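You operate a simulated robot arm through the tools that you are given. There is no shell and no other tool. Be economical: measure what you need, move in short steps, check, and stop when the job is done.

Carry out the task below with a simulated two-armed robot. There is one attempt and no reset: what you move stays moved.

TASK
Roll the empty cart back to its stop, brake it and pump the cradle up to the 100 mark.
Fine: the pointer ends at that mark of the scale.

It is judged by the outcome, as a careful person would: the job done as asked, and still so three seconds after it is handed in. It fails if anything else is knocked over, pushed out of place, dropped, spilled or broken.

THE ROBOT
Two 7-joint arms with two-finger parallel grippers on one trunk, hanging from a carriage that runs on a rail from [-1623, -11] to [557, 4] (x, y) and turns from -358 to 329 degrees about z. Base frame: it is fixed where the carriage stands at the start and does not move with it; the origin is on the floor, on the carriage's upright axis, x ahead of it, y to its left, z up. Units: mm, degrees, N and s.
The left shoulder is at the start at [40, 161, 1188], the right one opposite. Places, roughly: aluminium coil [2500, -2000, 250]; cart [1000, -300, 400]; cart brake lever [800, 0, 800]; copper coil [1750, -2000, 250]. Payload 4.4 kg a hand.
Tool frame (each hand has its own): the origin (TCP) lies between the finger pads and is the grasp point; the fingertips stand 23 mm ahead of it; z points along the fingers, y is the line along which they close. Largest opening 94 mm; finger width 38, thickness 10; the body of the gripper, 54 by 96 mm, starts 39 mm behind the TCP.
Orientation is told as [roll, pitch, yaw] about the base's x, y, z axes, in that order, counted from this pose: with the fingers straight down and closing along the base's y, the tool's x points along the base's -x, its y along +y and its z along -z.

THE INTERFACE
- The arms move only by the tool servo_tool. It takes "left_commands", "right_commands" or both (then of equal length, played together; a hand with none holds still); each is a list of rows, each an object of numbers (a shift or turn left out is 0, a gripper value left out holds the last): "grip": the gripper command, from -1 (fully open) to 1 (shut), values between in proportion; "dx", "dy", "dz": the shift along the tool's x, y, z in units of 20 mm (1.0 is 20 mm); "rx", "ry", "rz": the turn, a rotation vector about the tool's x, y, z in units of 6 degrees (1.0 is 6 degrees). In form: [{"grip": .., "dx": .., "dy": .., "dz": .., "rx": .., "ry": .., "rz": ..}, ...]. A call has 1 to 10 rows; each row shifts and turns the commanded pose from where the row before left it, along the tool's axes as they then stand. A call with a number of a shift or a turn outside -1 to 1 is refused whole. Rows are played at 5 a second. More than 50 mm and 8.6 degrees between two rows, or a gripper value outside its range, and nothing of the call is played. Where a pose cannot be reached the arm comes as near as it can. A force on the tool above 90 N (or 10 N above the force at the start of the call, whichever is more), or a blocked arm, ends the call early, and 0.2 s more pass. Each finger travels about 45 mm/s and halts on what it meets, pressing with about 35 N; the grip force reading is that of the motor and also rises with nothing between the fingers. The clock runs only during rows and for 0.2 s after the last one: add rows that do not move to give the fingers time. The reply holds the time, the measured pose of the TCP, the force on the tool along the base axes, the opening and the grip force, in the units named above and with some noise, with the torque about the TCP (base axes, N m) and any sound that the robot's microphone picked up, and new pictures: "show" is both (left out), scene, wrist or none (wrist: the cameras of the hands that moved).
- Cameras (640 x 400 px; columns grow to the right, rows downward): "scene" is now at [235.7, -36.4, 1486.8]; the picture's right is [-0.43, -0.90, 0.00], its down [-0.61, 0.29, -0.73] and it looks along [0.66, -0.32, -0.68] (base axes); focal length 281 px, centre (320, 200). "left" rides on the left gripper at [87, -16, -74] in its tool frame; the picture's right is [0.18, 0.98, 0.00], its down [-0.58, 0.11, -0.81] and it looks along [-0.79, 0.15, 0.59] (tool axes); focal length 243 px, centre (320, 200). "right" rides on the right gripper at [86, 16, -75] in its tool frame; the picture's right is [-0.18, 0.98, 0.00], its down [-0.58, -0.11, -0.81] and it looks along [-0.79, -0.15, 0.59] (tool axes); focal length 243 px, centre (320, 200). There is no depth. A picture from a camera that has moved, and an enlarged one, comes with that camera's place and axes in the base frame and with its lens.
- move_column(by): slides the trunk up (or, below 0, down) by that many mm; the arms and the scene camera ride with it, the base frame stays. It gives what a move gives, with no picture.
- roll_base(legs): drives the robot by 1 to 6 legs, each [ahead, left, turn to the left] in mm, mm and degrees, along the robot's own axes; the way and the turn of a leg run together, so that a leg with both is an arc; at most 1500 mm and 180 degrees a leg. The arms and the cameras ride along, it lands a little off, and it stops where it bumps. It keeps to its track: a leg is cut to what the track allows. It gives what a move gives, and a new picture of the scene camera.
- head_to(pan, tilt): turns the head with the scene camera to pan (to the left, within 86 degrees either way) and tilt (down, from -29 to 69), counted from straight ahead of the robot. It gives what a move gives, and a new picture of the scene camera.
- zoom(camera, box): a new picture of the part [left, top, right, bottom] of that camera's present view, enlarged. The clock stands still meanwhile.
- finish_job(): hands the job in; it is judged then, once.

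Go step by step. Nothing tells you exact positions but the pictures and the camera data: compare them with the known pose of the tool, close in by small moves and look again before you grip or let go. The budget is 120 turns and 260 pictures, counting those below and the enlarged ones. Unless the task says otherwise, let go and move clear before handing in, and close with one line.

The tools are called after "Request:" as name(argument=value, ...) on one line, values as JSON. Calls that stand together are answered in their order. servo_tool: Moves the arms, as the interface text tells. Its arguments: {"type":"object","properties":{"left_commands":{"type":"array"},"right_commands":{"type":"array"},"show":{"type":"string","enum":["both","scene","wrist","none"]}},"required":[]} The other tools are called the same way: move_column (by) slides the trunk up or down; roll_base (legs) drives the base; head_to (pan, tilt) turns the head that bears the scene camera; zoom (camera, box) takes an enlarged picture of a part of a camera's view; finish_job () hands the job in.

At the start:

```text
t: 0.0
left_eef_pos: [544.7, -32.2, 1261.6]
left_tcp_rot: [0.0, 0.0, 0.1]
left_contact_force: [0.2, 0.3, -0.2]
left_wrist_torque: [0.02, 0.0, 0.01]
left_finger_gap: 93.8
left_grip_force: 0.0
right_eef_pos: [370.9, -415.3, 1226.6]
right_tcp_rot: [0.0, 0.0, 0.0]
right_contact_force: [-0.1, -0.1, -0.2]
right_wrist_torque: [0.0, -0.01, -0.01]
right_finger_gap: 93.9
right_grip_force: 0.1
trunk travel left (down, up): [-325.0, 445.0]
robot x, y, heading: [-0.4, -3.5, 0.2]
head pan, tilt: [-25.7, 42.8]
```

scene: 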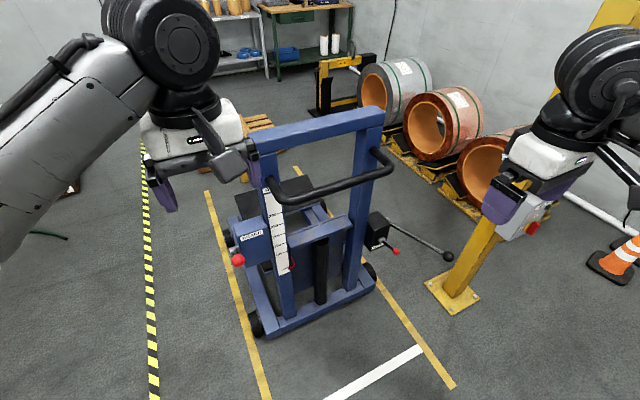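
right: 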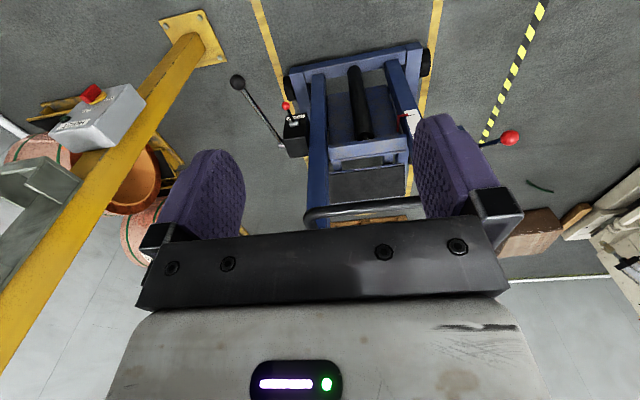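
left: 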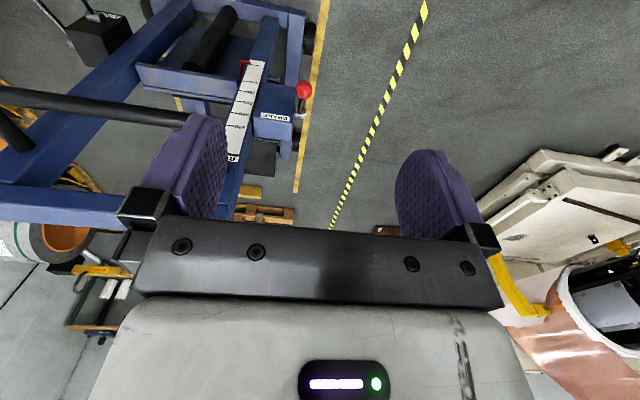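

The cart stands ahead with a handlebar, a scale, a red-knobbed brake lever on its left and a pump lever on its right. I look closer at these parts.

Request:
zoom(camera="scene", box=[200, 90, 480, 265])

Request:
zoom(camera="scene", box=[180, 225, 480, 400])

Request:
zoom(camera="right", box=[220, 20, 540, 220])

Request:
zoom(camera="left", box=[40, 0, 360, 200])

```text
2.29 times, centred on (340, 178) of scene
camera zoom: at [235.7, -36.4, 1486.8], right [-0.43, -0.9, 0.0], down [-0.61, 0.29, -0.73], along [0.66, -0.32, -0.68], focal length 641 px, centre (274, 251)
```

zoom: 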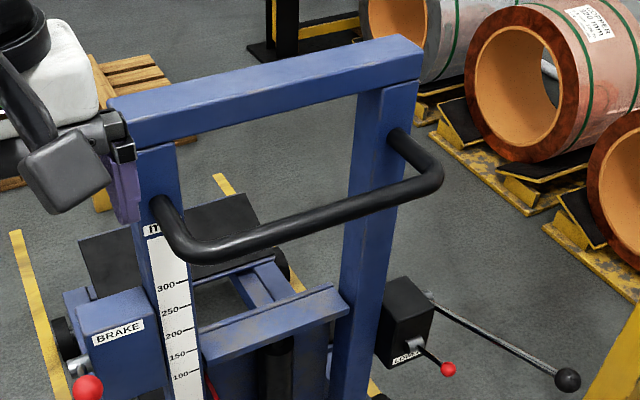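

```text
2.13 times, centred on (330, 312) of scene
camera zoom: at [235.7, -36.4, 1486.8], right [-0.43, -0.9, 0.0], down [-0.61, 0.29, -0.73], along [0.66, -0.32, -0.68], focal length 599 px, centre (299, -40)
```

zoom: 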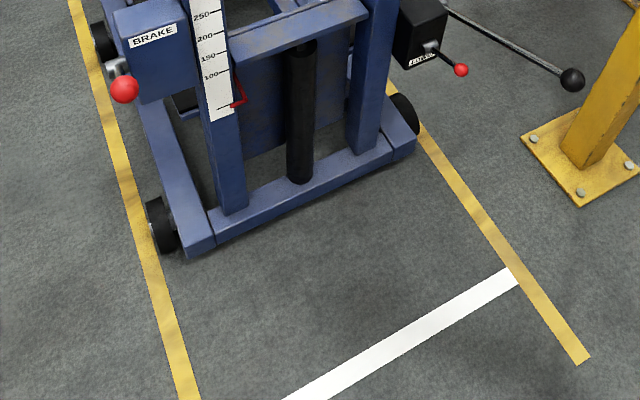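

```text
2.00 times, centred on (380, 120) of right
camera zoom: at [284.7, -398.0, 1302.5], right [0.18, 0.98, 0.0], down [0.58, -0.11, 0.81], along [0.79, -0.15, -0.59], focal length 485 px, centre (200, 360)
```

zoom: 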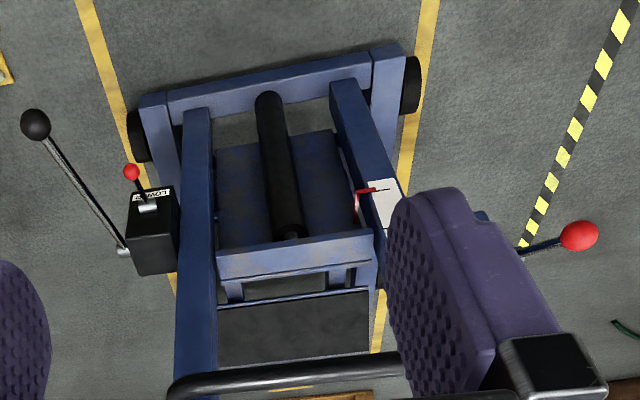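

```text
2.00 times, centred on (200, 100) of left
camera zoom: at [457.3, -49.0, 1335.0], right [-0.19, 0.98, 0.0], down [0.58, 0.11, 0.81], along [0.79, 0.15, -0.59], focal length 485 px, centre (560, 400)
```

zoom: 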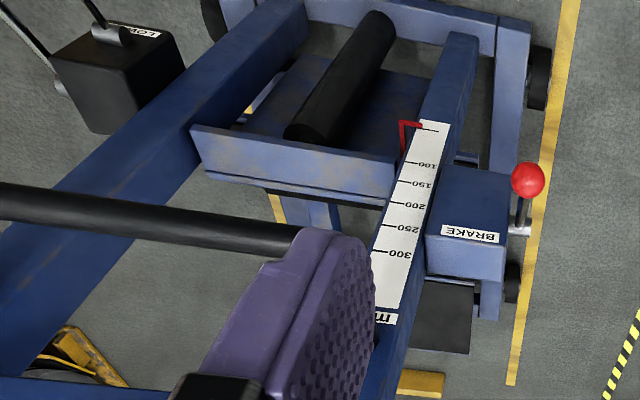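

The lane runs along x with a white line across it near x≈500; the cart's rear is near x≈880. I look further for a physical stop at the far end.

Request:
head_to(pan=-12, tilt=25)

Request:
zoom(camera="right", box=[300, 140, 620, 340])

```text
t: 0.8
left_eef_pos: [543.7, -32.0, 1260.4]
left_tcp_rot: [0.0, 0.0, 0.0]
left_contact_force: [1.3, -0.1, 1.1]
left_wrist_torque: [-0.01, -0.03, 0.02]
left_finger_gap: 93.9
left_grip_force: 0.2
right_eef_pos: [370.5, -414.7, 1228.4]
right_tcp_rot: [0.0, 0.0, 0.0]
right_contact_force: [0.0, 0.3, 0.7]
right_wrist_torque: [-0.02, 0.0, 0.0]
right_finger_gap: 94.1
right_grip_force: 0.1
trunk travel left (down, up): [-325.0, 445.0]
robot x, y, heading: [3.5, -0.8, -0.1]
head pan, tilt: [-12.0, 25.0]
camera scene: at [250.9, -19.7, 1514.1], right [-0.21, -0.98, 0.0], down [-0.41, 0.09, -0.91], along [0.89, -0.19, -0.42], focal length 281 px, centre (320, 200)
```

scene: 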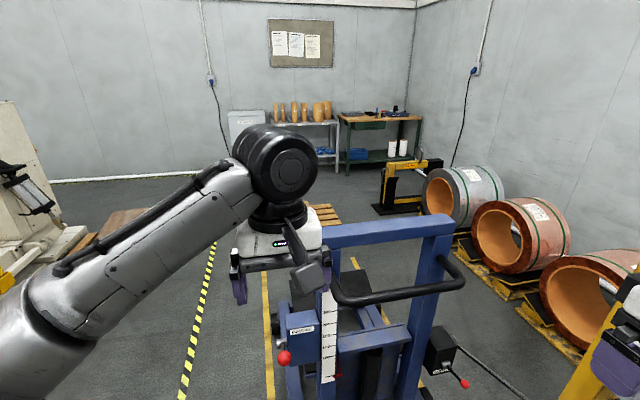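

```text
2.00 times, centred on (460, 240) of right
camera zoom: at [284.7, -398.0, 1302.4], right [0.18, 0.98, 0.0], down [0.58, -0.11, 0.81], along [0.79, -0.15, -0.59], focal length 485 px, centre (40, 120)
```

zoom: 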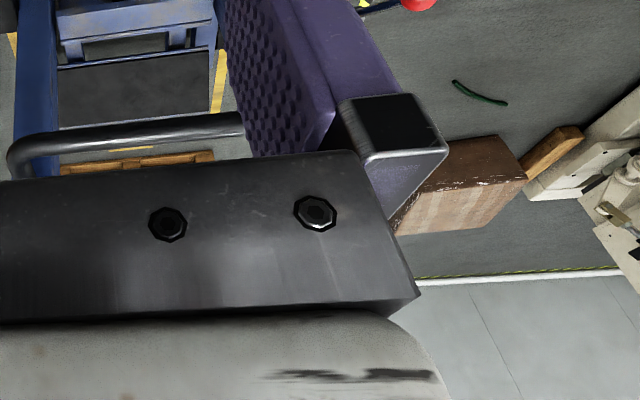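

I move the left arm aside to see the far end of the lane.

Request:
servo_tool(left_commands=[{"dy": 1, "dx": 1}, {"dy": 1, "dx": 1}, {"dy": 1, "dx": 1}, {"dy": 1, "dx": 1}, {"dy": 1, "dx": 1}, {"dy": 1, "dx": 1}, {"dy": 1, "dx": 1}, {"dy": 1}, {"dy": 1}, {"dy": 1}], show="scene")

Request:
zoom(camera="scene", box=[220, 180, 500, 400])

Request:
head_to(pan=-20, tilt=60)

```text
t: 3.0
left_eef_pos: [403.3, 168.3, 1259.1]
left_tcp_rot: [0.1, -0.1, 0.0]
left_contact_force: [0.4, 0.3, -0.8]
left_wrist_torque: [0.0, -0.01, -0.01]
left_finger_gap: 94.0
left_grip_force: 0.1
right_eef_pos: [371.7, -413.3, 1226.6]
right_tcp_rot: [0.0, 0.0, 0.0]
right_contact_force: [-1.2, -0.2, -0.6]
right_wrist_torque: [0.01, -0.01, -0.03]
right_finger_gap: 93.9
right_grip_force: 0.1
trunk travel left (down, up): [-325.0, 445.0]
robot x, y, heading: [3.3, -0.1, 0.2]
head pan, tilt: [-12.0, 25.0]
camera scene: at [250.8, -19.4, 1514.2], right [-0.21, -0.98, 0.0], down [-0.41, 0.09, -0.91], along [0.89, -0.19, -0.42], focal length 281 px, centre (320, 200)
```

scene: 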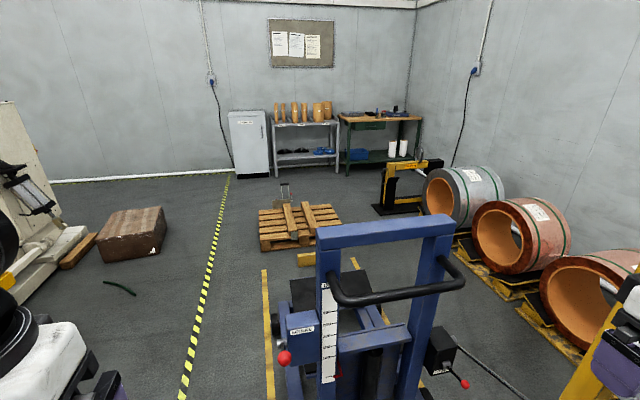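

```text
1.82 times, centred on (360, 290) of scene
camera zoom: at [250.8, -19.4, 1514.2], right [-0.21, -0.98, 0.0], down [-0.41, 0.09, -0.91], along [0.89, -0.19, -0.42], focal length 510 px, centre (247, 36)
```

zoom: 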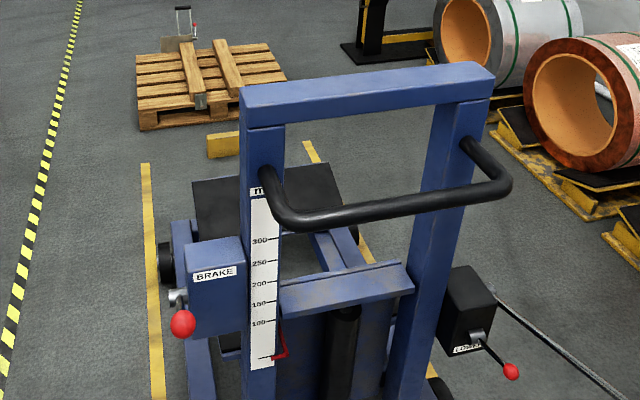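

```text
t: 4.0
left_eef_pos: [404.0, 168.9, 1259.8]
left_tcp_rot: [0.0, 0.0, 0.0]
left_contact_force: [0.8, 0.2, -0.1]
left_wrist_torque: [0.02, -0.03, -0.02]
left_finger_gap: 94.1
left_grip_force: 0.1
right_eef_pos: [371.0, -414.4, 1227.3]
right_tcp_rot: [0.1, 0.0, -0.1]
right_contact_force: [0.0, -1.1, 1.2]
right_wrist_torque: [0.04, -0.02, -0.02]
right_finger_gap: 93.8
right_grip_force: 0.1
trunk travel left (down, up): [-325.0, 445.0]
robot x, y, heading: [0.6, -1.8, 0.2]
head pan, tilt: [-20.0, 60.0]
camera scene: at [223.5, -23.3, 1464.2], right [-0.34, -0.94, 0.0], down [-0.81, 0.3, -0.5], along [0.47, -0.17, -0.87], focal length 281 px, centre (320, 200)
```

scene: 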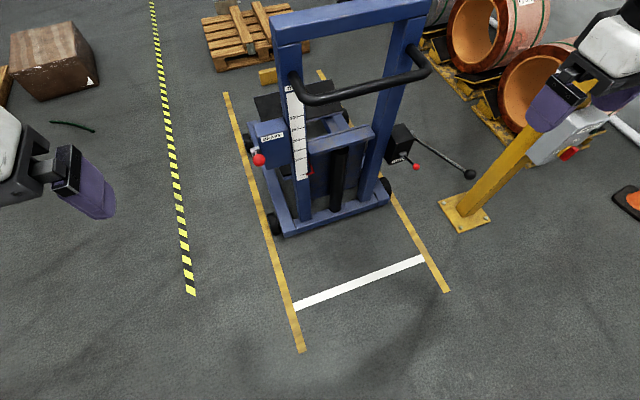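

There is a yellow bar at the far lane end and a white line at the near end; I need to determine which is "its stop". I look around for labels.

Request:
zoom(camera="scene", box=[200, 0, 400, 125])

Request:
zoom(camera="scene", box=[200, 200, 480, 375])

Request:
head_to(pan=-86, tilt=30)

Request:
head_to(pan=70, tilt=30)

Request:
head_to(pan=-8, tilt=20)

Request:
zoom(camera="scene", box=[270, 20, 350, 70])

```text
3.20 times, centred on (300, 62) of scene
camera zoom: at [223.5, -23.3, 1464.2], right [-0.34, -0.94, 0.0], down [-0.81, 0.3, -0.5], along [0.47, -0.17, -0.87], focal length 898 px, centre (384, 640)
```

zoom: 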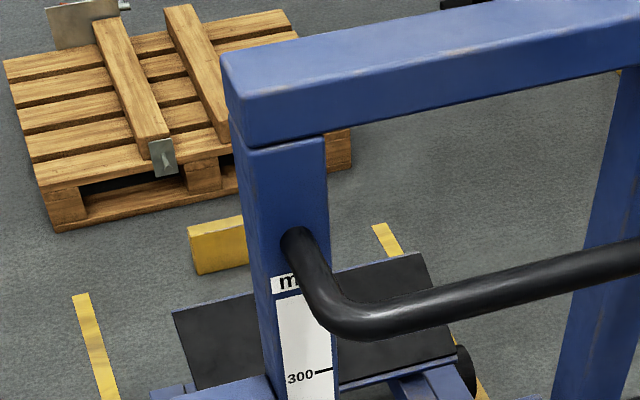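

```text
2.29 times, centred on (340, 288) of scene
camera zoom: at [223.5, -23.3, 1464.2], right [-0.34, -0.94, 0.0], down [-0.81, 0.3, -0.5], along [0.47, -0.17, -0.87], focal length 641 px, centre (274, 0)
```

zoom: 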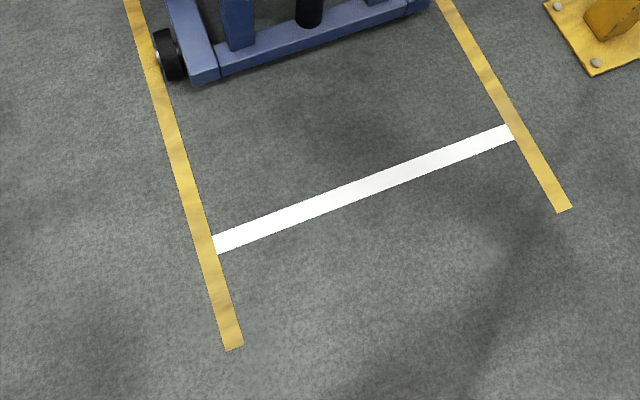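

```text
t: 5.4
left_eef_pos: [403.4, 167.7, 1259.4]
left_tcp_rot: [0.0, 0.0, 0.1]
left_contact_force: [0.1, -0.3, -0.3]
left_wrist_torque: [-0.05, 0.02, -0.01]
left_finger_gap: 94.1
left_grip_force: 0.1
right_eef_pos: [370.1, -414.5, 1227.2]
right_tcp_rot: [0.0, 0.1, 0.0]
right_contact_force: [0.6, -0.2, 0.3]
right_wrist_torque: [0.0, 0.0, 0.0]
right_finger_gap: 94.0
right_grip_force: 0.1
trunk travel left (down, up): [-325.0, 445.0]
robot x, y, heading: [-0.4, 1.8, 0.0]
head pan, tilt: [-85.9, 30.0]
camera scene: at [167.3, -90.7, 1506.2], right [-1.0, -0.07, 0.0], down [-0.04, 0.5, -0.87], along [0.06, -0.86, -0.5], focal length 281 px, centre (320, 200)
```

scene: 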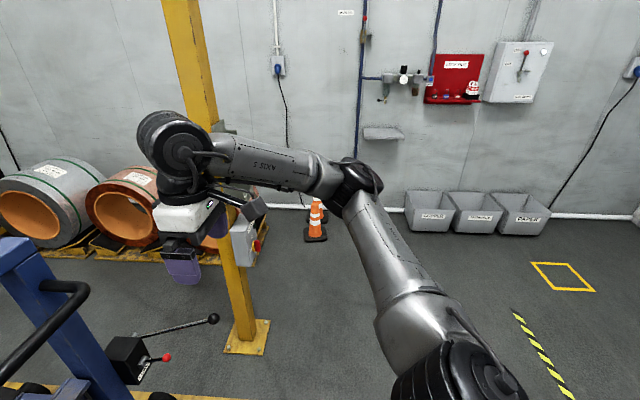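

```text
t: 7.8
left_eef_pos: [403.8, 167.9, 1260.9]
left_tcp_rot: [0.1, 0.0, 0.1]
left_contact_force: [0.6, 0.7, 0.4]
left_wrist_torque: [0.0, 0.03, 0.01]
left_finger_gap: 94.2
left_grip_force: 0.0
right_eef_pos: [371.6, -414.1, 1227.0]
right_tcp_rot: [0.0, 0.0, 0.0]
right_contact_force: [0.7, -0.8, -0.4]
right_wrist_torque: [-0.01, 0.03, 0.0]
right_finger_gap: 94.2
right_grip_force: 0.1
trunk travel left (down, up): [-325.0, 445.0]
robot x, y, heading: [2.4, 5.9, 0.0]
head pan, tilt: [70.0, 30.0]
camera scene: at [191.8, 84.5, 1506.2], right [0.94, -0.34, 0.0], down [-0.17, -0.47, -0.87], along [0.3, 0.81, -0.5], focal length 281 px, centre (320, 200)
```

scene: 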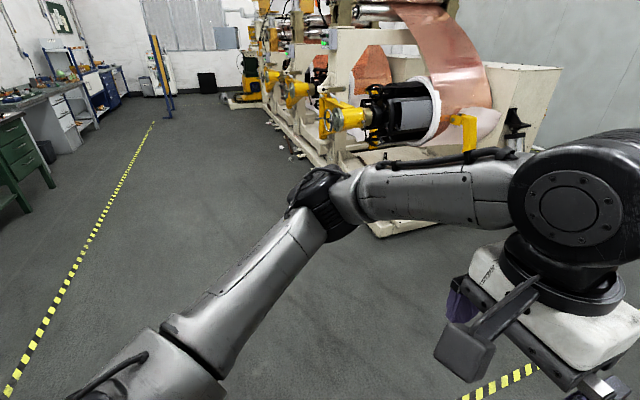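

```text
t: 9.3
left_eef_pos: [403.7, 168.4, 1259.7]
left_tcp_rot: [0.0, 0.0, 0.1]
left_contact_force: [-0.5, 0.2, 0.4]
left_wrist_torque: [-0.02, 0.01, 0.02]
left_finger_gap: 94.1
left_grip_force: 0.1
right_eef_pos: [371.1, -414.0, 1227.8]
right_tcp_rot: [0.0, 0.0, 0.0]
right_contact_force: [0.8, -0.6, 0.2]
right_wrist_torque: [-0.02, -0.05, -0.05]
right_finger_gap: 94.0
right_grip_force: 0.1
trunk travel left (down, up): [-325.0, 445.0]
robot x, y, heading: [-1.7, -1.6, -0.0]
head pan, tilt: [-8.0, 20.0]
camera scene: at [253.0, -13.4, 1522.3], right [-0.14, -0.99, 0.0], down [-0.34, 0.05, -0.94], along [0.93, -0.13, -0.34], focal length 281 px, centre (320, 200)
```

scene: 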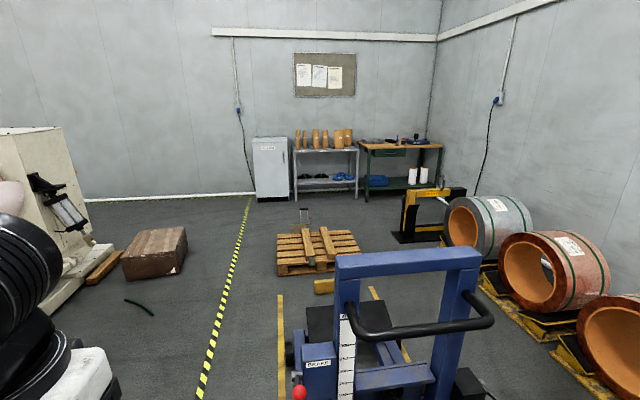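

```text
8.00 times, centred on (310, 45) of scene
camera zoom: at [253.0, -13.4, 1522.3], right [-0.14, -0.99, 0.0], down [-0.34, 0.05, -0.94], along [0.93, -0.13, -0.34], focal length 2245 px, centre (400, 1440)
```

zoom: 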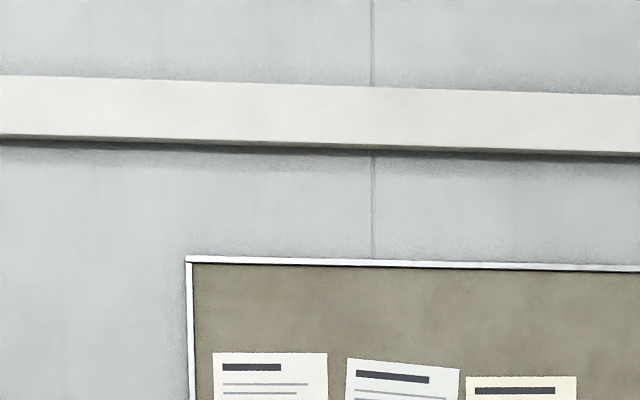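

The solid yellow block at the lane's far end (x≈2150) looks like the cart's physical stop. I raise the trunk to see the front of the cart and the block.

Request:
move_column(by=440)

Request:
head_to(pan=-14, tilt=42)

Request:
zoom(camera="scene", box=[220, 60, 460, 210])

Request:
zoom(camera="scene", box=[220, 180, 460, 330])

```text
refused: 440 is not a number from -400 to 400
```

```text
t: 10.2
left_eef_pos: [403.3, 168.2, 1259.6]
left_tcp_rot: [0.0, -0.1, 0.1]
left_contact_force: [0.4, -0.9, 0.4]
left_wrist_torque: [0.02, 0.05, -0.01]
left_finger_gap: 94.0
left_grip_force: 0.0
right_eef_pos: [372.1, -413.6, 1227.6]
right_tcp_rot: [0.0, -0.1, 0.0]
right_contact_force: [-0.4, 0.3, 0.0]
right_wrist_torque: [0.0, 0.0, -0.02]
right_finger_gap: 94.1
right_grip_force: 0.1
trunk travel left (down, up): [-325.0, 445.0]
robot x, y, heading: [-2.5, -2.6, -0.1]
head pan, tilt: [-14.0, 42.0]
camera scene: at [242.0, -20.7, 1488.0], right [-0.24, -0.97, 0.0], down [-0.65, 0.16, -0.74], along [0.72, -0.18, -0.67], focal length 281 px, centre (320, 200)
```

scene: 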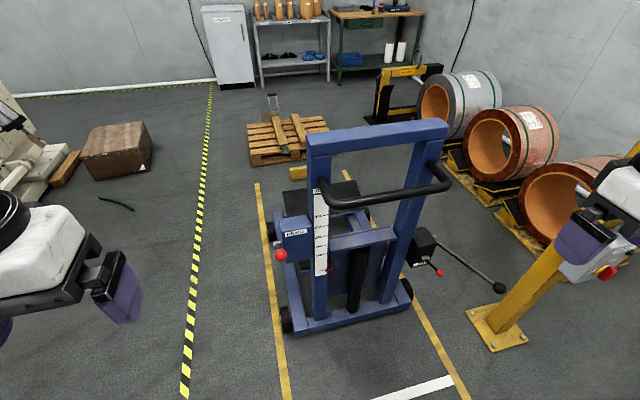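

```text
2.67 times, centred on (340, 135) of scene
camera zoom: at [242.0, -20.7, 1488.0], right [-0.24, -0.97, 0.0], down [-0.65, 0.16, -0.74], along [0.72, -0.18, -0.67], focal length 748 px, centre (267, 373)
```

zoom: 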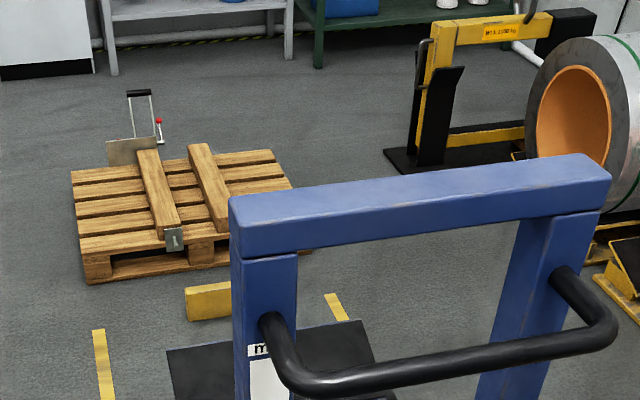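

```text
2.67 times, centred on (340, 255) of scene
camera zoom: at [242.0, -20.7, 1488.0], right [-0.24, -0.97, 0.0], down [-0.65, 0.16, -0.74], along [0.72, -0.18, -0.67], focal length 748 px, centre (267, 53)
```

zoom: 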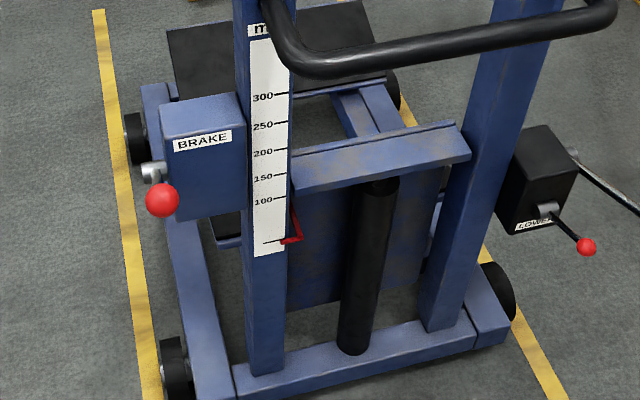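

I raise the trunk 400 mm for the overview.

Request:
move_column(by=400)

Request:
head_to(pan=-14, tilt=42)

Request:
zoom(camera="scene", box=[220, 80, 460, 230])

Request:
zoom(camera="scene", box=[220, 230, 460, 380])

```text
t: 14.0
left_eef_pos: [403.3, 168.4, 1659.4]
left_tcp_rot: [-0.1, 0.0, 0.1]
left_contact_force: [-0.1, 0.3, 0.7]
left_wrist_torque: [-0.02, 0.03, -0.03]
left_finger_gap: 94.2
left_grip_force: 0.1
right_eef_pos: [371.7, -414.1, 1627.7]
right_tcp_rot: [0.0, 0.0, 0.0]
right_contact_force: [-0.4, -0.6, -0.8]
right_wrist_torque: [0.04, -0.03, -0.01]
right_finger_gap: 93.8
right_grip_force: 0.2
trunk travel left (down, up): [-725.0, 45.0]
robot x, y, heading: [-1.8, 3.7, -0.0]
head pan, tilt: [-14.0, 42.0]
```

```text
t: 14.6
left_eef_pos: [403.7, 167.5, 1659.8]
left_tcp_rot: [0.0, 0.0, 0.1]
left_contact_force: [0.1, 1.2, -1.1]
left_wrist_torque: [0.0, -0.02, -0.01]
left_finger_gap: 94.0
left_grip_force: 0.1
right_eef_pos: [370.9, -414.3, 1627.6]
right_tcp_rot: [0.0, 0.0, 0.0]
right_contact_force: [0.9, 0.2, 0.2]
right_wrist_torque: [0.03, -0.02, 0.0]
right_finger_gap: 94.1
right_grip_force: 0.0
trunk travel left (down, up): [-725.0, 45.0]
robot x, y, heading: [-1.4, 1.9, 0.1]
head pan, tilt: [-14.0, 42.0]
camera scene: at [241.9, -20.7, 1887.9], right [-0.24, -0.97, 0.0], down [-0.65, 0.16, -0.74], along [0.72, -0.18, -0.67], focal length 281 px, centre (320, 200)
```

scene: 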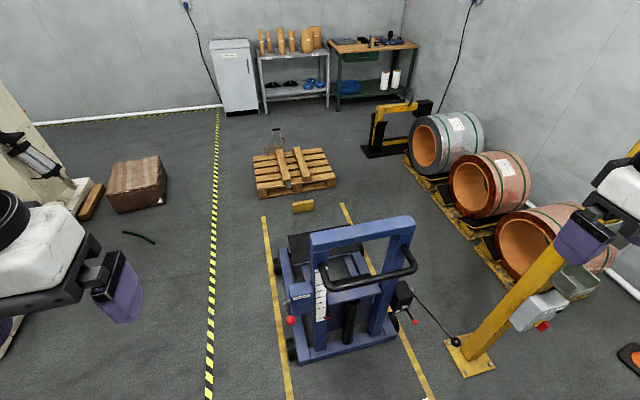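

```text
2.67 times, centred on (340, 155) of scene
camera zoom: at [241.9, -20.7, 1887.9], right [-0.24, -0.97, 0.0], down [-0.65, 0.16, -0.74], along [0.72, -0.18, -0.67], focal length 748 px, centre (267, 320)
```

zoom: 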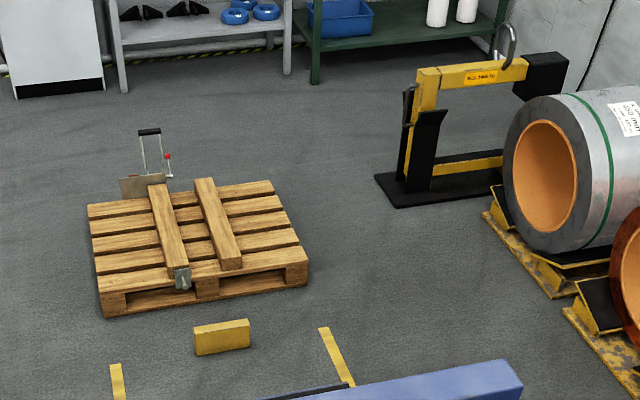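

```text
2.67 times, centred on (340, 305) of scene
camera zoom: at [241.9, -20.7, 1887.9], right [-0.24, -0.97, 0.0], down [-0.65, 0.16, -0.74], along [0.72, -0.18, -0.67], focal length 748 px, centre (267, -80)
```

zoom: 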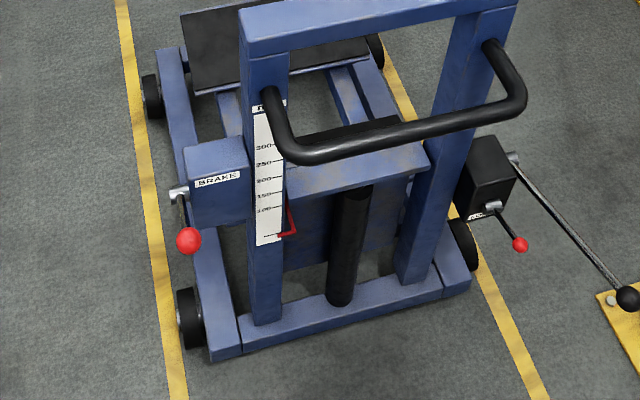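

I take the yellow block at the far lane end (x≈2150) as the stop. Triangulation from two heights gives: handle bar x≈735, z≈1005, y −190…−480; brake ball (736,−30,844); pump ball (563,−685,690). I come back down and turn the right hand to point forward.

Request:
move_column(by=-400)

Request:
servo_tool(right_commands=[{"ry": -1}, {"ry": -1}, {"ry": -1}, {"ry": -1}, {"ry": -1}, {"ry": -1}, {"ry": -1}, {"ry": -1}, {"ry": -1}, {"ry": -1}], show="none")

Request:
servo_tool(right_commands=[{"ry": -1}, {"ry": -1}, {"ry": -1}, {"ry": -1}, {"ry": -1}, {}, {}], show="both")

```text
t: 18.4
left_eef_pos: [403.1, 168.3, 1260.5]
left_tcp_rot: [0.0, 0.0, 0.2]
left_contact_force: [0.0, -0.2, 0.1]
left_wrist_torque: [0.01, -0.02, 0.01]
left_finger_gap: 93.7
left_grip_force: 0.0
right_eef_pos: [371.0, -414.0, 1229.0]
right_tcp_rot: [0.0, 0.0, -0.1]
right_contact_force: [0.3, 0.8, 0.5]
right_wrist_torque: [0.01, 0.01, 0.0]
right_finger_gap: 94.0
right_grip_force: 0.0
trunk travel left (down, up): [-325.0, 445.0]
robot x, y, heading: [-0.6, 1.4, -0.2]
head pan, tilt: [-14.0, 42.0]
```

```text
t: 20.6
left_eef_pos: [404.0, 167.1, 1257.9]
left_tcp_rot: [0.0, 0.0, 0.1]
left_contact_force: [-0.7, 0.2, -0.6]
left_wrist_torque: [-0.01, -0.01, 0.0]
left_finger_gap: 94.2
left_grip_force: 0.1
right_eef_pos: [370.6, -414.4, 1227.6]
right_tcp_rot: [0.1, -60.1, -0.1]
right_contact_force: [0.9, 0.3, 0.1]
right_wrist_torque: [0.02, -0.01, 0.0]
right_finger_gap: 94.2
right_grip_force: 0.1
trunk travel left (down, up): [-325.0, 445.0]
robot x, y, heading: [1.3, 0.4, 0.1]
head pan, tilt: [-14.0, 42.0]
```

```text
t: 22.2
left_eef_pos: [403.8, 169.5, 1260.0]
left_tcp_rot: [0.0, 0.0, 0.1]
left_contact_force: [0.4, 0.6, 0.1]
left_wrist_torque: [-0.01, 0.0, -0.01]
left_finger_gap: 94.1
left_grip_force: 0.0
right_eef_pos: [392.2, -435.8, 1236.7]
right_tcp_rot: [107.4, -90.0, -107.4]
right_contact_force: [-0.2, -0.2, 0.3]
right_wrist_torque: [-0.02, -0.01, 0.01]
right_finger_gap: 94.2
right_grip_force: 0.1
right hand out of reach, approached as far as the arm can: row 1, 2, 3, 4, 5
trunk travel left (down, up): [-325.0, 445.0]
robot x, y, heading: [-3.4, 0.2, 0.0]
head pan, tilt: [-14.0, 42.0]
camera scene: at [241.9, -20.7, 1487.9], right [-0.24, -0.97, 0.0], down [-0.65, 0.16, -0.74], along [0.72, -0.18, -0.67], focal length 281 px, centre (320, 200)
camera right: at [316.8, -419.6, 1150.1], right [0.0, 0.98, 0.18], down [-0.81, -0.11, 0.58], along [0.59, -0.15, 0.79], focal length 243 px, centre (320, 200)
```

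scene: 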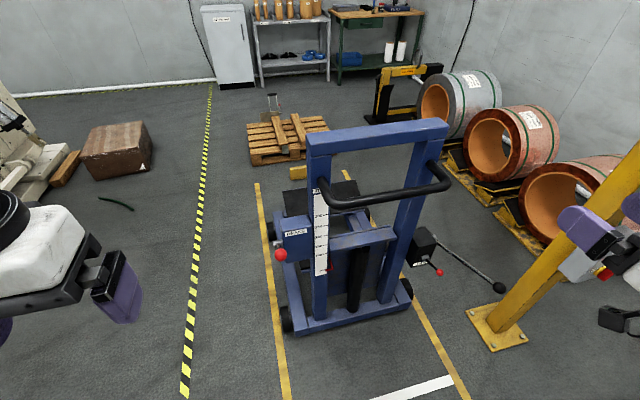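
right: 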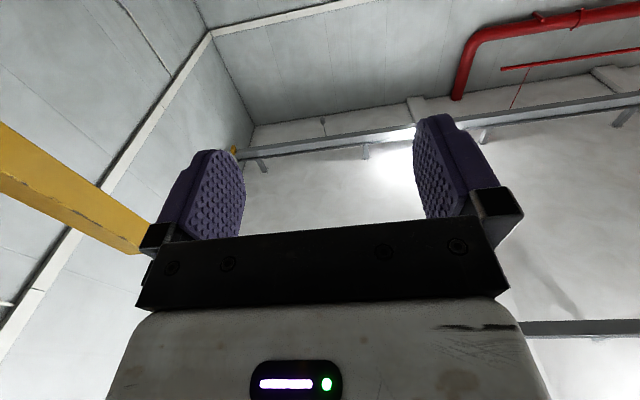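

The right hand now points forward. I bring it ahead and down toward the handle, keeping 100 mm short.

Request:
servo_tool(right_commands=[{"dz": 1, "dy": 0.5, "dx": 0.9}, {"dz": 1, "dy": 0.5, "dx": 0.9}, {"dz": 1, "dy": 0.5, "dx": 0.9}, {"dz": 1, "dy": 0.5, "dx": 0.9}, {"dz": 1, "dy": 0.5, "dx": 0.9}, {"dz": 1, "dy": 0.5, "dx": 0.9}, {"dz": 1, "dy": 0.5, "dx": 0.9}, {"dz": 1, "dy": 0.5, "dx": 0.9}, {"dy": 0.5, "dx": 0.9}, {"dy": 0.5, "dx": 0.9}], show="none")

Request:
servo_tool(right_commands=[{"rz": 1}, {"rz": 1}, {"rz": 1}, {"rz": 1}, {"rz": 1}, {"rz": 1}, {"rz": 1}, {"rz": 1}, {"rz": 1}, {"rz": 1}], show="none")

Request:
servo_tool(right_commands=[{"rz": 1}, {"rz": 1}, {"rz": 1}, {"rz": 1}, {"rz": 1}, {}, {}], show="both")

```text
t: 24.4
left_eef_pos: [403.6, 168.0, 1259.7]
left_tcp_rot: [0.0, -0.1, 0.0]
left_contact_force: [-0.3, -0.4, 0.6]
left_wrist_torque: [0.01, -0.02, 0.0]
left_finger_gap: 94.0
left_grip_force: 0.1
right_eef_pos: [434.9, -433.1, 1150.5]
right_tcp_rot: [-9.8, -89.9, 9.8]
right_contact_force: [-0.2, -0.2, -0.8]
right_wrist_torque: [0.0, 0.01, 0.0]
right_finger_gap: 93.9
right_grip_force: 0.0
right hand out of reach, approached as far as the arm can: row 3, 4, 5, 6, 7, 8, 9, 10
trunk travel left (down, up): [-325.0, 445.0]
robot x, y, heading: [4.0, -4.4, -0.1]
head pan, tilt: [-14.0, 42.0]
```

```text
t: 26.6
left_eef_pos: [404.1, 168.0, 1258.5]
left_tcp_rot: [-0.1, -0.1, 0.1]
left_contact_force: [0.1, 0.5, -0.6]
left_wrist_torque: [-0.01, 0.01, 0.0]
left_finger_gap: 94.0
left_grip_force: 0.2
right_eef_pos: [431.8, -434.3, 1151.9]
right_tcp_rot: [90.0, -29.9, -89.9]
right_contact_force: [0.4, 0.3, 0.4]
right_wrist_torque: [0.01, -0.02, 0.0]
right_finger_gap: 93.8
right_grip_force: 0.1
trunk travel left (down, up): [-325.0, 445.0]
robot x, y, heading: [-0.6, 0.3, 0.1]
head pan, tilt: [-14.0, 42.0]
```

```text
t: 28.2
left_eef_pos: [402.8, 168.7, 1259.0]
left_tcp_rot: [0.0, 0.0, 0.1]
left_contact_force: [-0.4, 1.0, -0.9]
left_wrist_torque: [0.01, 0.01, 0.03]
left_finger_gap: 94.0
left_grip_force: 0.1
right_eef_pos: [433.7, -433.0, 1150.9]
right_tcp_rot: [90.0, 0.0, -90.0]
right_contact_force: [0.1, -0.2, 0.2]
right_wrist_torque: [-0.03, 0.01, 0.03]
right_finger_gap: 94.0
right_grip_force: 0.0
trunk travel left (down, up): [-325.0, 445.0]
robot x, y, heading: [1.5, 2.0, -0.2]
head pan, tilt: [-14.0, 42.0]
camera scene: at [241.9, -20.7, 1487.9], right [-0.24, -0.97, 0.0], down [-0.65, 0.16, -0.74], along [0.72, -0.18, -0.67], focal length 281 px, centre (320, 200)
camera right: at [358.6, -347.1, 1168.1], right [0.0, -0.18, 0.98], down [-0.81, -0.58, -0.11], along [0.59, -0.79, -0.15], focal length 243 px, centre (320, 200)
```

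scene: 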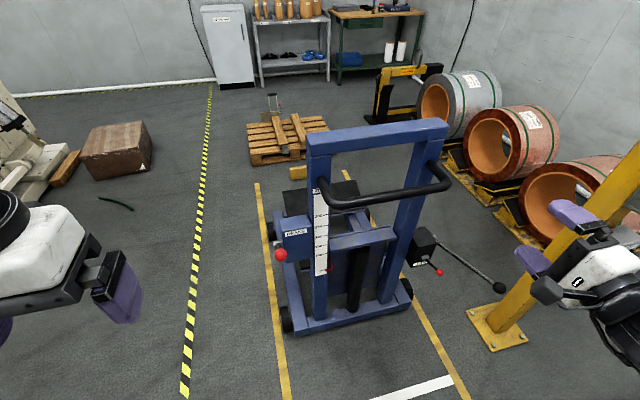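
right: 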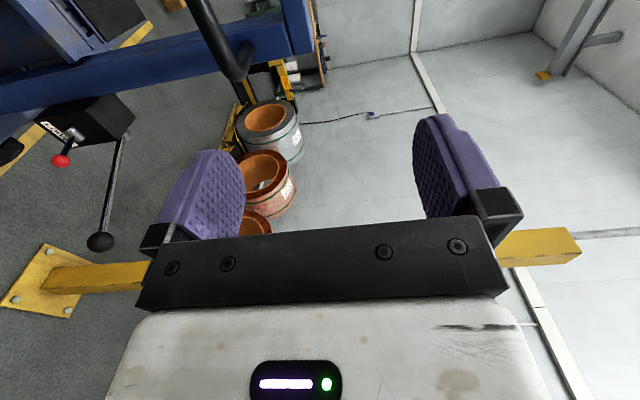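

Orientation reached: fingers forward, closing vertically. I advance toward the handle.

Request:
servo_tool(right_commands=[{"dz": 0.8, "dx": 0.5, "dy": -0.7}, {"dz": 0.8, "dx": 0.5, "dy": -0.7}, {"dz": 0.8, "dx": 0.5, "dy": -0.7}, {"dz": 0.8, "dx": 0.5, "dy": -0.7}, {"dz": 0.8, "dx": 0.5, "dy": -0.7}, {"dz": 0.8, "dx": 0.5, "dy": -0.7}, {"dz": 0.8, "dx": 0.5, "dy": -0.7}, {"dz": 0.8, "dx": 0.5, "dy": -0.7}, {"dz": 0.8, "dx": 0.5, "dy": -0.7}, {"dz": 0.8, "dx": 0.5, "dy": -0.7}], show="both")

```text
t: 30.4
left_eef_pos: [404.1, 169.0, 1259.5]
left_tcp_rot: [-0.1, -0.1, 0.1]
left_contact_force: [0.4, 0.6, -0.5]
left_wrist_torque: [-0.01, -0.02, 0.0]
left_finger_gap: 94.2
left_grip_force: 0.1
right_eef_pos: [437.6, -457.6, 1124.3]
right_tcp_rot: [90.1, 0.0, -89.9]
right_contact_force: [0.3, 0.1, -0.8]
right_wrist_torque: [0.0, 0.0, -0.01]
right_finger_gap: 93.9
right_grip_force: 0.1
right hand out of reach, approached as far as the arm can: row 1, 2, 3, 4, 5, 6, 7, 8, 9, 10
trunk travel left (down, up): [-325.0, 445.0]
robot x, y, heading: [-0.5, 2.6, 0.0]
head pan, tilt: [-14.0, 42.0]
camera scene: at [241.9, -20.7, 1487.9], right [-0.24, -0.97, 0.0], down [-0.65, 0.16, -0.74], along [0.72, -0.18, -0.67], focal length 281 px, centre (320, 200)
camera right: at [362.3, -371.2, 1139.6], right [0.0, -0.18, 0.98], down [-0.81, -0.58, -0.11], along [0.59, -0.79, -0.15], focal length 243 px, centre (320, 200)
```

scene: 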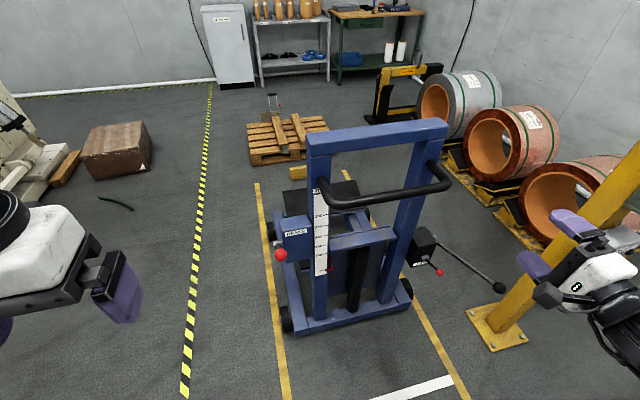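
right: 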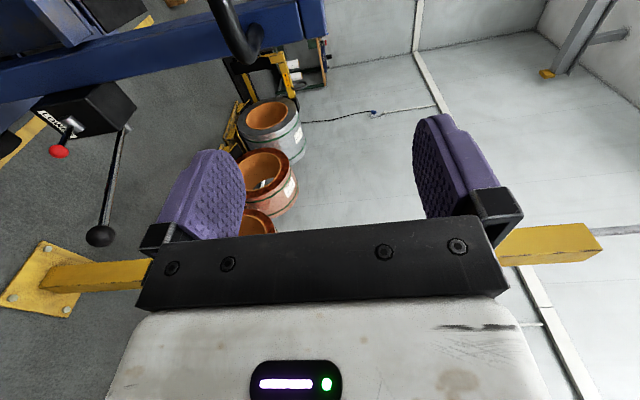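

The forward-pointing pose is blocked by joint limits. I tilt the fingers downward about the bar's direction and try again to advance.

Request:
servo_tool(right_commands=[{"rx": 1}, {"rx": 1}, {"rx": 1}, {"rx": 1}, {"rx": 1}, {"rx": 1}, {"rx": 1}, {"rx": 1}, {"rx": 1}, {"rx": 1}], show="none")

Request:
servo_tool(right_commands=[{"rx": 1}, {"rx": 1}, {"rx": 1}, {"rx": 1}, {"rx": 1}, {"dy": 1}, {"dy": 1}, {"dy": 1}, {"dy": 1}, {"dy": 1}], show="scene")

```text
t: 32.6
left_eef_pos: [403.2, 168.8, 1259.0]
left_tcp_rot: [0.0, 0.1, 0.1]
left_contact_force: [-0.2, -0.6, -0.2]
left_wrist_torque: [0.0, -0.03, -0.01]
left_finger_gap: 93.9
left_grip_force: 0.1
right_eef_pos: [437.9, -456.8, 1124.4]
right_tcp_rot: [29.9, 0.1, -90.1]
right_contact_force: [-0.8, 0.2, -0.2]
right_wrist_torque: [0.02, 0.0, 0.0]
right_finger_gap: 93.9
right_grip_force: 0.1
trunk travel left (down, up): [-325.0, 445.0]
robot x, y, heading: [1.6, 1.3, -0.2]
head pan, tilt: [-14.0, 42.0]
```

```text
t: 34.8
left_eef_pos: [403.4, 168.3, 1260.0]
left_tcp_rot: [0.0, 0.0, 0.1]
left_contact_force: [0.6, 0.5, 0.5]
left_wrist_torque: [0.03, 0.03, -0.01]
left_finger_gap: 93.9
left_grip_force: 0.1
right_eef_pos: [540.0, -456.1, 1126.7]
right_tcp_rot: [0.0, 0.0, -90.0]
right_contact_force: [0.6, -0.4, -0.2]
right_wrist_torque: [0.01, 0.01, -0.01]
right_finger_gap: 94.1
right_grip_force: 0.0
trunk travel left (down, up): [-325.0, 445.0]
robot x, y, heading: [0.3, -1.4, 0.2]
head pan, tilt: [-14.0, 42.0]
camera scene: at [242.3, -20.6, 1488.1], right [-0.24, -0.97, 0.0], down [-0.65, 0.16, -0.74], along [0.72, -0.18, -0.67], focal length 281 px, centre (320, 200)
```

scene: 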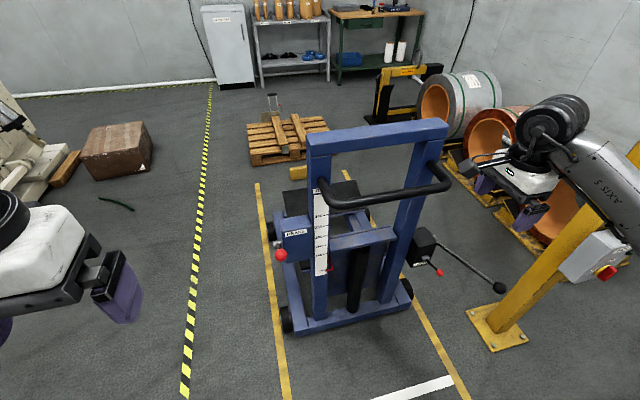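

Pointing down works, and the reach is good. I move ahead and left to above the handle's near side.

Request:
servo_tool(right_commands=[{"dy": 0.7, "dx": 0.6}, {"dy": 0.7, "dx": 0.6}, {"dy": 0.7, "dx": 0.6}, {"dy": 0.7, "dx": 0.6}, {"dy": 0.7, "dx": 0.6}, {"dy": 0.7, "dx": 0.6}, {"dy": 0.7, "dx": 0.6}, {"dy": 0.7, "dx": 0.6}, {"dy": 0.7, "dx": 0.6}, {"dy": 0.7, "dx": 0.6}], show="both")

```text
t: 37.0
left_eef_pos: [403.5, 168.6, 1260.1]
left_tcp_rot: [0.0, 0.0, 0.2]
left_contact_force: [0.1, 0.2, -0.5]
left_wrist_torque: [-0.02, 0.0, 0.0]
left_finger_gap: 93.9
left_grip_force: 0.0
right_eef_pos: [678.0, -336.8, 1123.4]
right_tcp_rot: [-0.1, 0.1, -89.9]
right_contact_force: [-0.5, 0.2, 0.2]
right_wrist_torque: [-0.01, -0.01, 0.01]
right_finger_gap: 94.0
right_grip_force: 0.0
trunk travel left (down, up): [-325.0, 445.0]
robot x, y, heading: [-0.9, -2.1, 0.1]
head pan, tilt: [-14.0, 42.0]
camera scene: at [242.2, -20.5, 1488.0], right [-0.24, -0.97, 0.0], down [-0.65, 0.16, -0.74], along [0.72, -0.18, -0.67], focal length 281 px, centre (320, 200)
camera right: at [694.8, -251.1, 1197.9], right [0.98, -0.18, 0.0], down [-0.11, -0.58, 0.81], along [-0.15, -0.79, -0.59], focal length 243 px, centre (320, 200)
```

scene: 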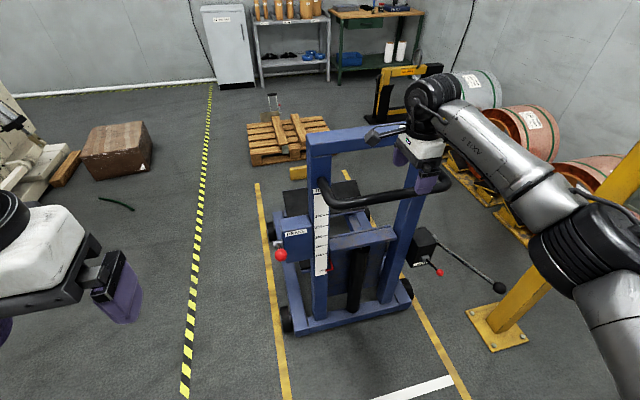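
right: 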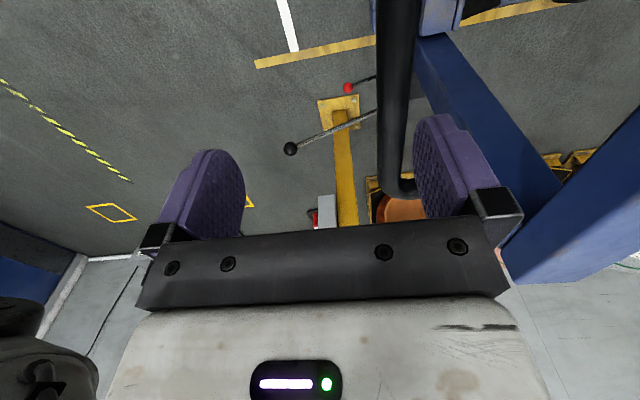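

The bar appears at x≈737, z≈1005 in the wrist view too. I move over it and lower halfway.

Request:
servo_tool(right_commands=[{"dy": 1}, {"dy": 1}, {"dy": 0.9}, {"dz": 1}, {"dz": 1}, {"dz": 0.8}, {}], show="both")

```text
t: 38.6
left_eef_pos: [404.5, 167.3, 1259.4]
left_tcp_rot: [0.0, 0.0, 0.0]
left_contact_force: [-1.5, -0.1, -0.2]
left_wrist_torque: [0.0, 0.01, -0.04]
left_finger_gap: 93.9
left_grip_force: 0.1
right_eef_pos: [728.6, -337.2, 1066.7]
right_tcp_rot: [0.0, 0.0, -89.9]
right_contact_force: [0.3, 0.3, -0.1]
right_wrist_torque: [-0.04, 0.04, 0.01]
right_finger_gap: 93.9
right_grip_force: 0.0
right hand out of reach, approached as far as the arm can: row 3
trunk travel left (down, up): [-325.0, 445.0]
robot x, y, heading: [-1.1, 1.2, 0.1]
head pan, tilt: [-14.0, 42.0]
camera scene: at [242.1, -20.6, 1488.0], right [-0.24, -0.97, 0.0], down [-0.65, 0.16, -0.74], along [0.72, -0.18, -0.67], focal length 281 px, centre (320, 200)
camera right: at [744.7, -251.3, 1141.9], right [0.98, -0.18, 0.0], down [-0.11, -0.58, 0.81], along [-0.15, -0.79, -0.59], focal length 243 px, centre (320, 200)
```

scene: 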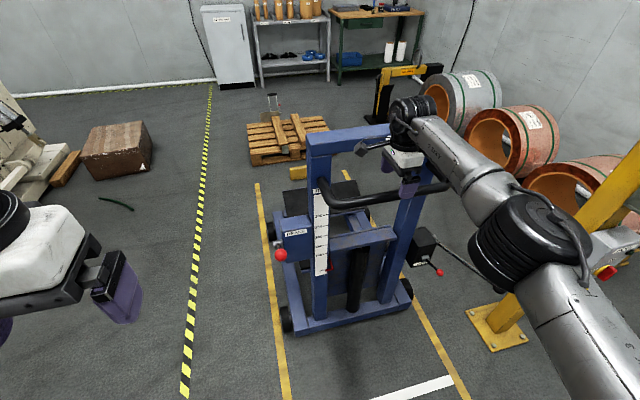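
right: 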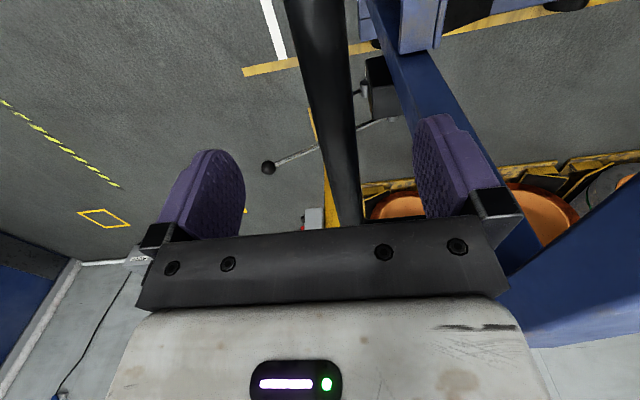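

The arm is at its reach limit, so I pull the hand back 30 mm and advance the base by 35 mm, then lower over the bar.

Request:
servo_tool(right_commands=[{"dy": -0.8}, {"dy": -0.7}, {}], show="none")

Request:
roll_base(legs=[[36, 0, 0]])

Request:
servo_tool(right_commands=[{"dz": 1}, {"dz": 1}, {"dz": 0.9}, {}], show="both")

```text
t: 39.4
left_eef_pos: [404.4, 168.6, 1259.5]
left_tcp_rot: [0.0, 0.0, 0.1]
left_contact_force: [0.0, 0.1, 0.1]
left_wrist_torque: [-0.01, 0.0, 0.0]
left_finger_gap: 94.0
left_grip_force: 0.0
right_eef_pos: [697.1, -338.2, 1066.9]
right_tcp_rot: [-0.1, 0.0, -90.1]
right_contact_force: [-0.6, -0.3, -0.1]
right_wrist_torque: [-0.01, 0.0, 0.01]
right_finger_gap: 93.7
right_grip_force: 0.0
trunk travel left (down, up): [-325.0, 445.0]
robot x, y, heading: [-0.6, -1.3, -0.1]
head pan, tilt: [-14.0, 42.0]
```

```text
t: 40.3
left_eef_pos: [439.9, 167.0, 1260.3]
left_tcp_rot: [0.0, -0.1, 0.2]
left_contact_force: [-0.1, -0.3, -0.5]
left_wrist_torque: [-0.04, 0.05, 0.04]
left_finger_gap: 94.1
left_grip_force: 0.1
right_eef_pos: [733.7, -337.3, 1068.1]
right_tcp_rot: [0.1, 0.0, -90.0]
right_contact_force: [0.5, -0.1, 0.8]
right_wrist_torque: [0.03, 0.02, 0.0]
right_finger_gap: 93.8
right_grip_force: 0.0
trunk travel left (down, up): [-325.0, 445.0]
robot x, y, heading: [33.5, -1.0, -0.1]
head pan, tilt: [-14.0, 42.0]
camera scene: at [278.0, -20.5, 1488.2], right [-0.24, -0.97, 0.0], down [-0.65, 0.16, -0.74], along [0.72, -0.18, -0.67], focal length 281 px, centre (320, 200)
```

scene: 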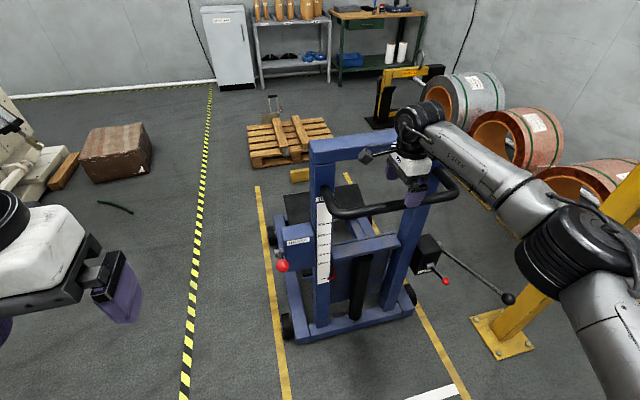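

```text
t: 41.3
left_eef_pos: [438.6, 169.3, 1259.8]
left_tcp_rot: [-0.1, 0.0, 0.1]
left_contact_force: [-0.3, 1.2, 0.1]
left_wrist_torque: [0.02, -0.01, 0.02]
left_finger_gap: 94.0
left_grip_force: 0.0
right_eef_pos: [734.0, -337.1, 1010.2]
right_tcp_rot: [0.1, 0.1, -90.1]
right_contact_force: [0.5, 0.5, -0.2]
right_wrist_torque: [-0.04, 0.0, 0.0]
right_finger_gap: 93.8
right_grip_force: 0.1
trunk travel left (down, up): [-325.0, 445.0]
robot x, y, heading: [34.1, 0.4, 0.1]
head pan, tilt: [-14.0, 42.0]
camera scene: at [277.4, -20.5, 1488.0], right [-0.24, -0.97, 0.0], down [-0.65, 0.16, -0.74], along [0.72, -0.18, -0.67], focal length 281 px, centre (320, 200)
camera right: at [750.4, -251.1, 1084.9], right [0.98, -0.18, 0.0], down [-0.11, -0.58, 0.81], along [-0.15, -0.79, -0.59], focal length 243 px, centre (320, 200)
```

scene: 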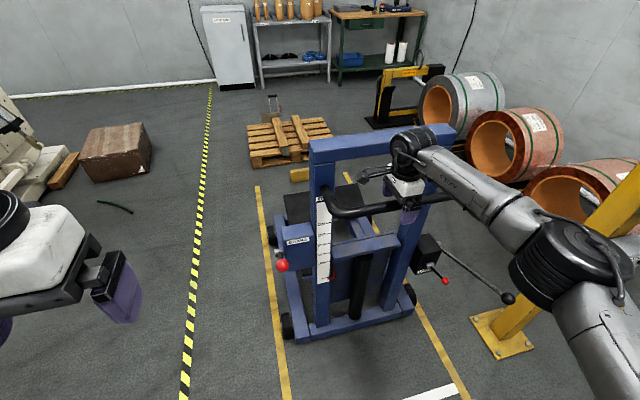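
right: 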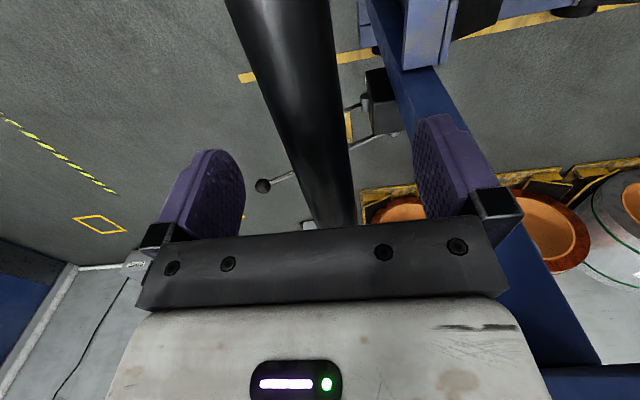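

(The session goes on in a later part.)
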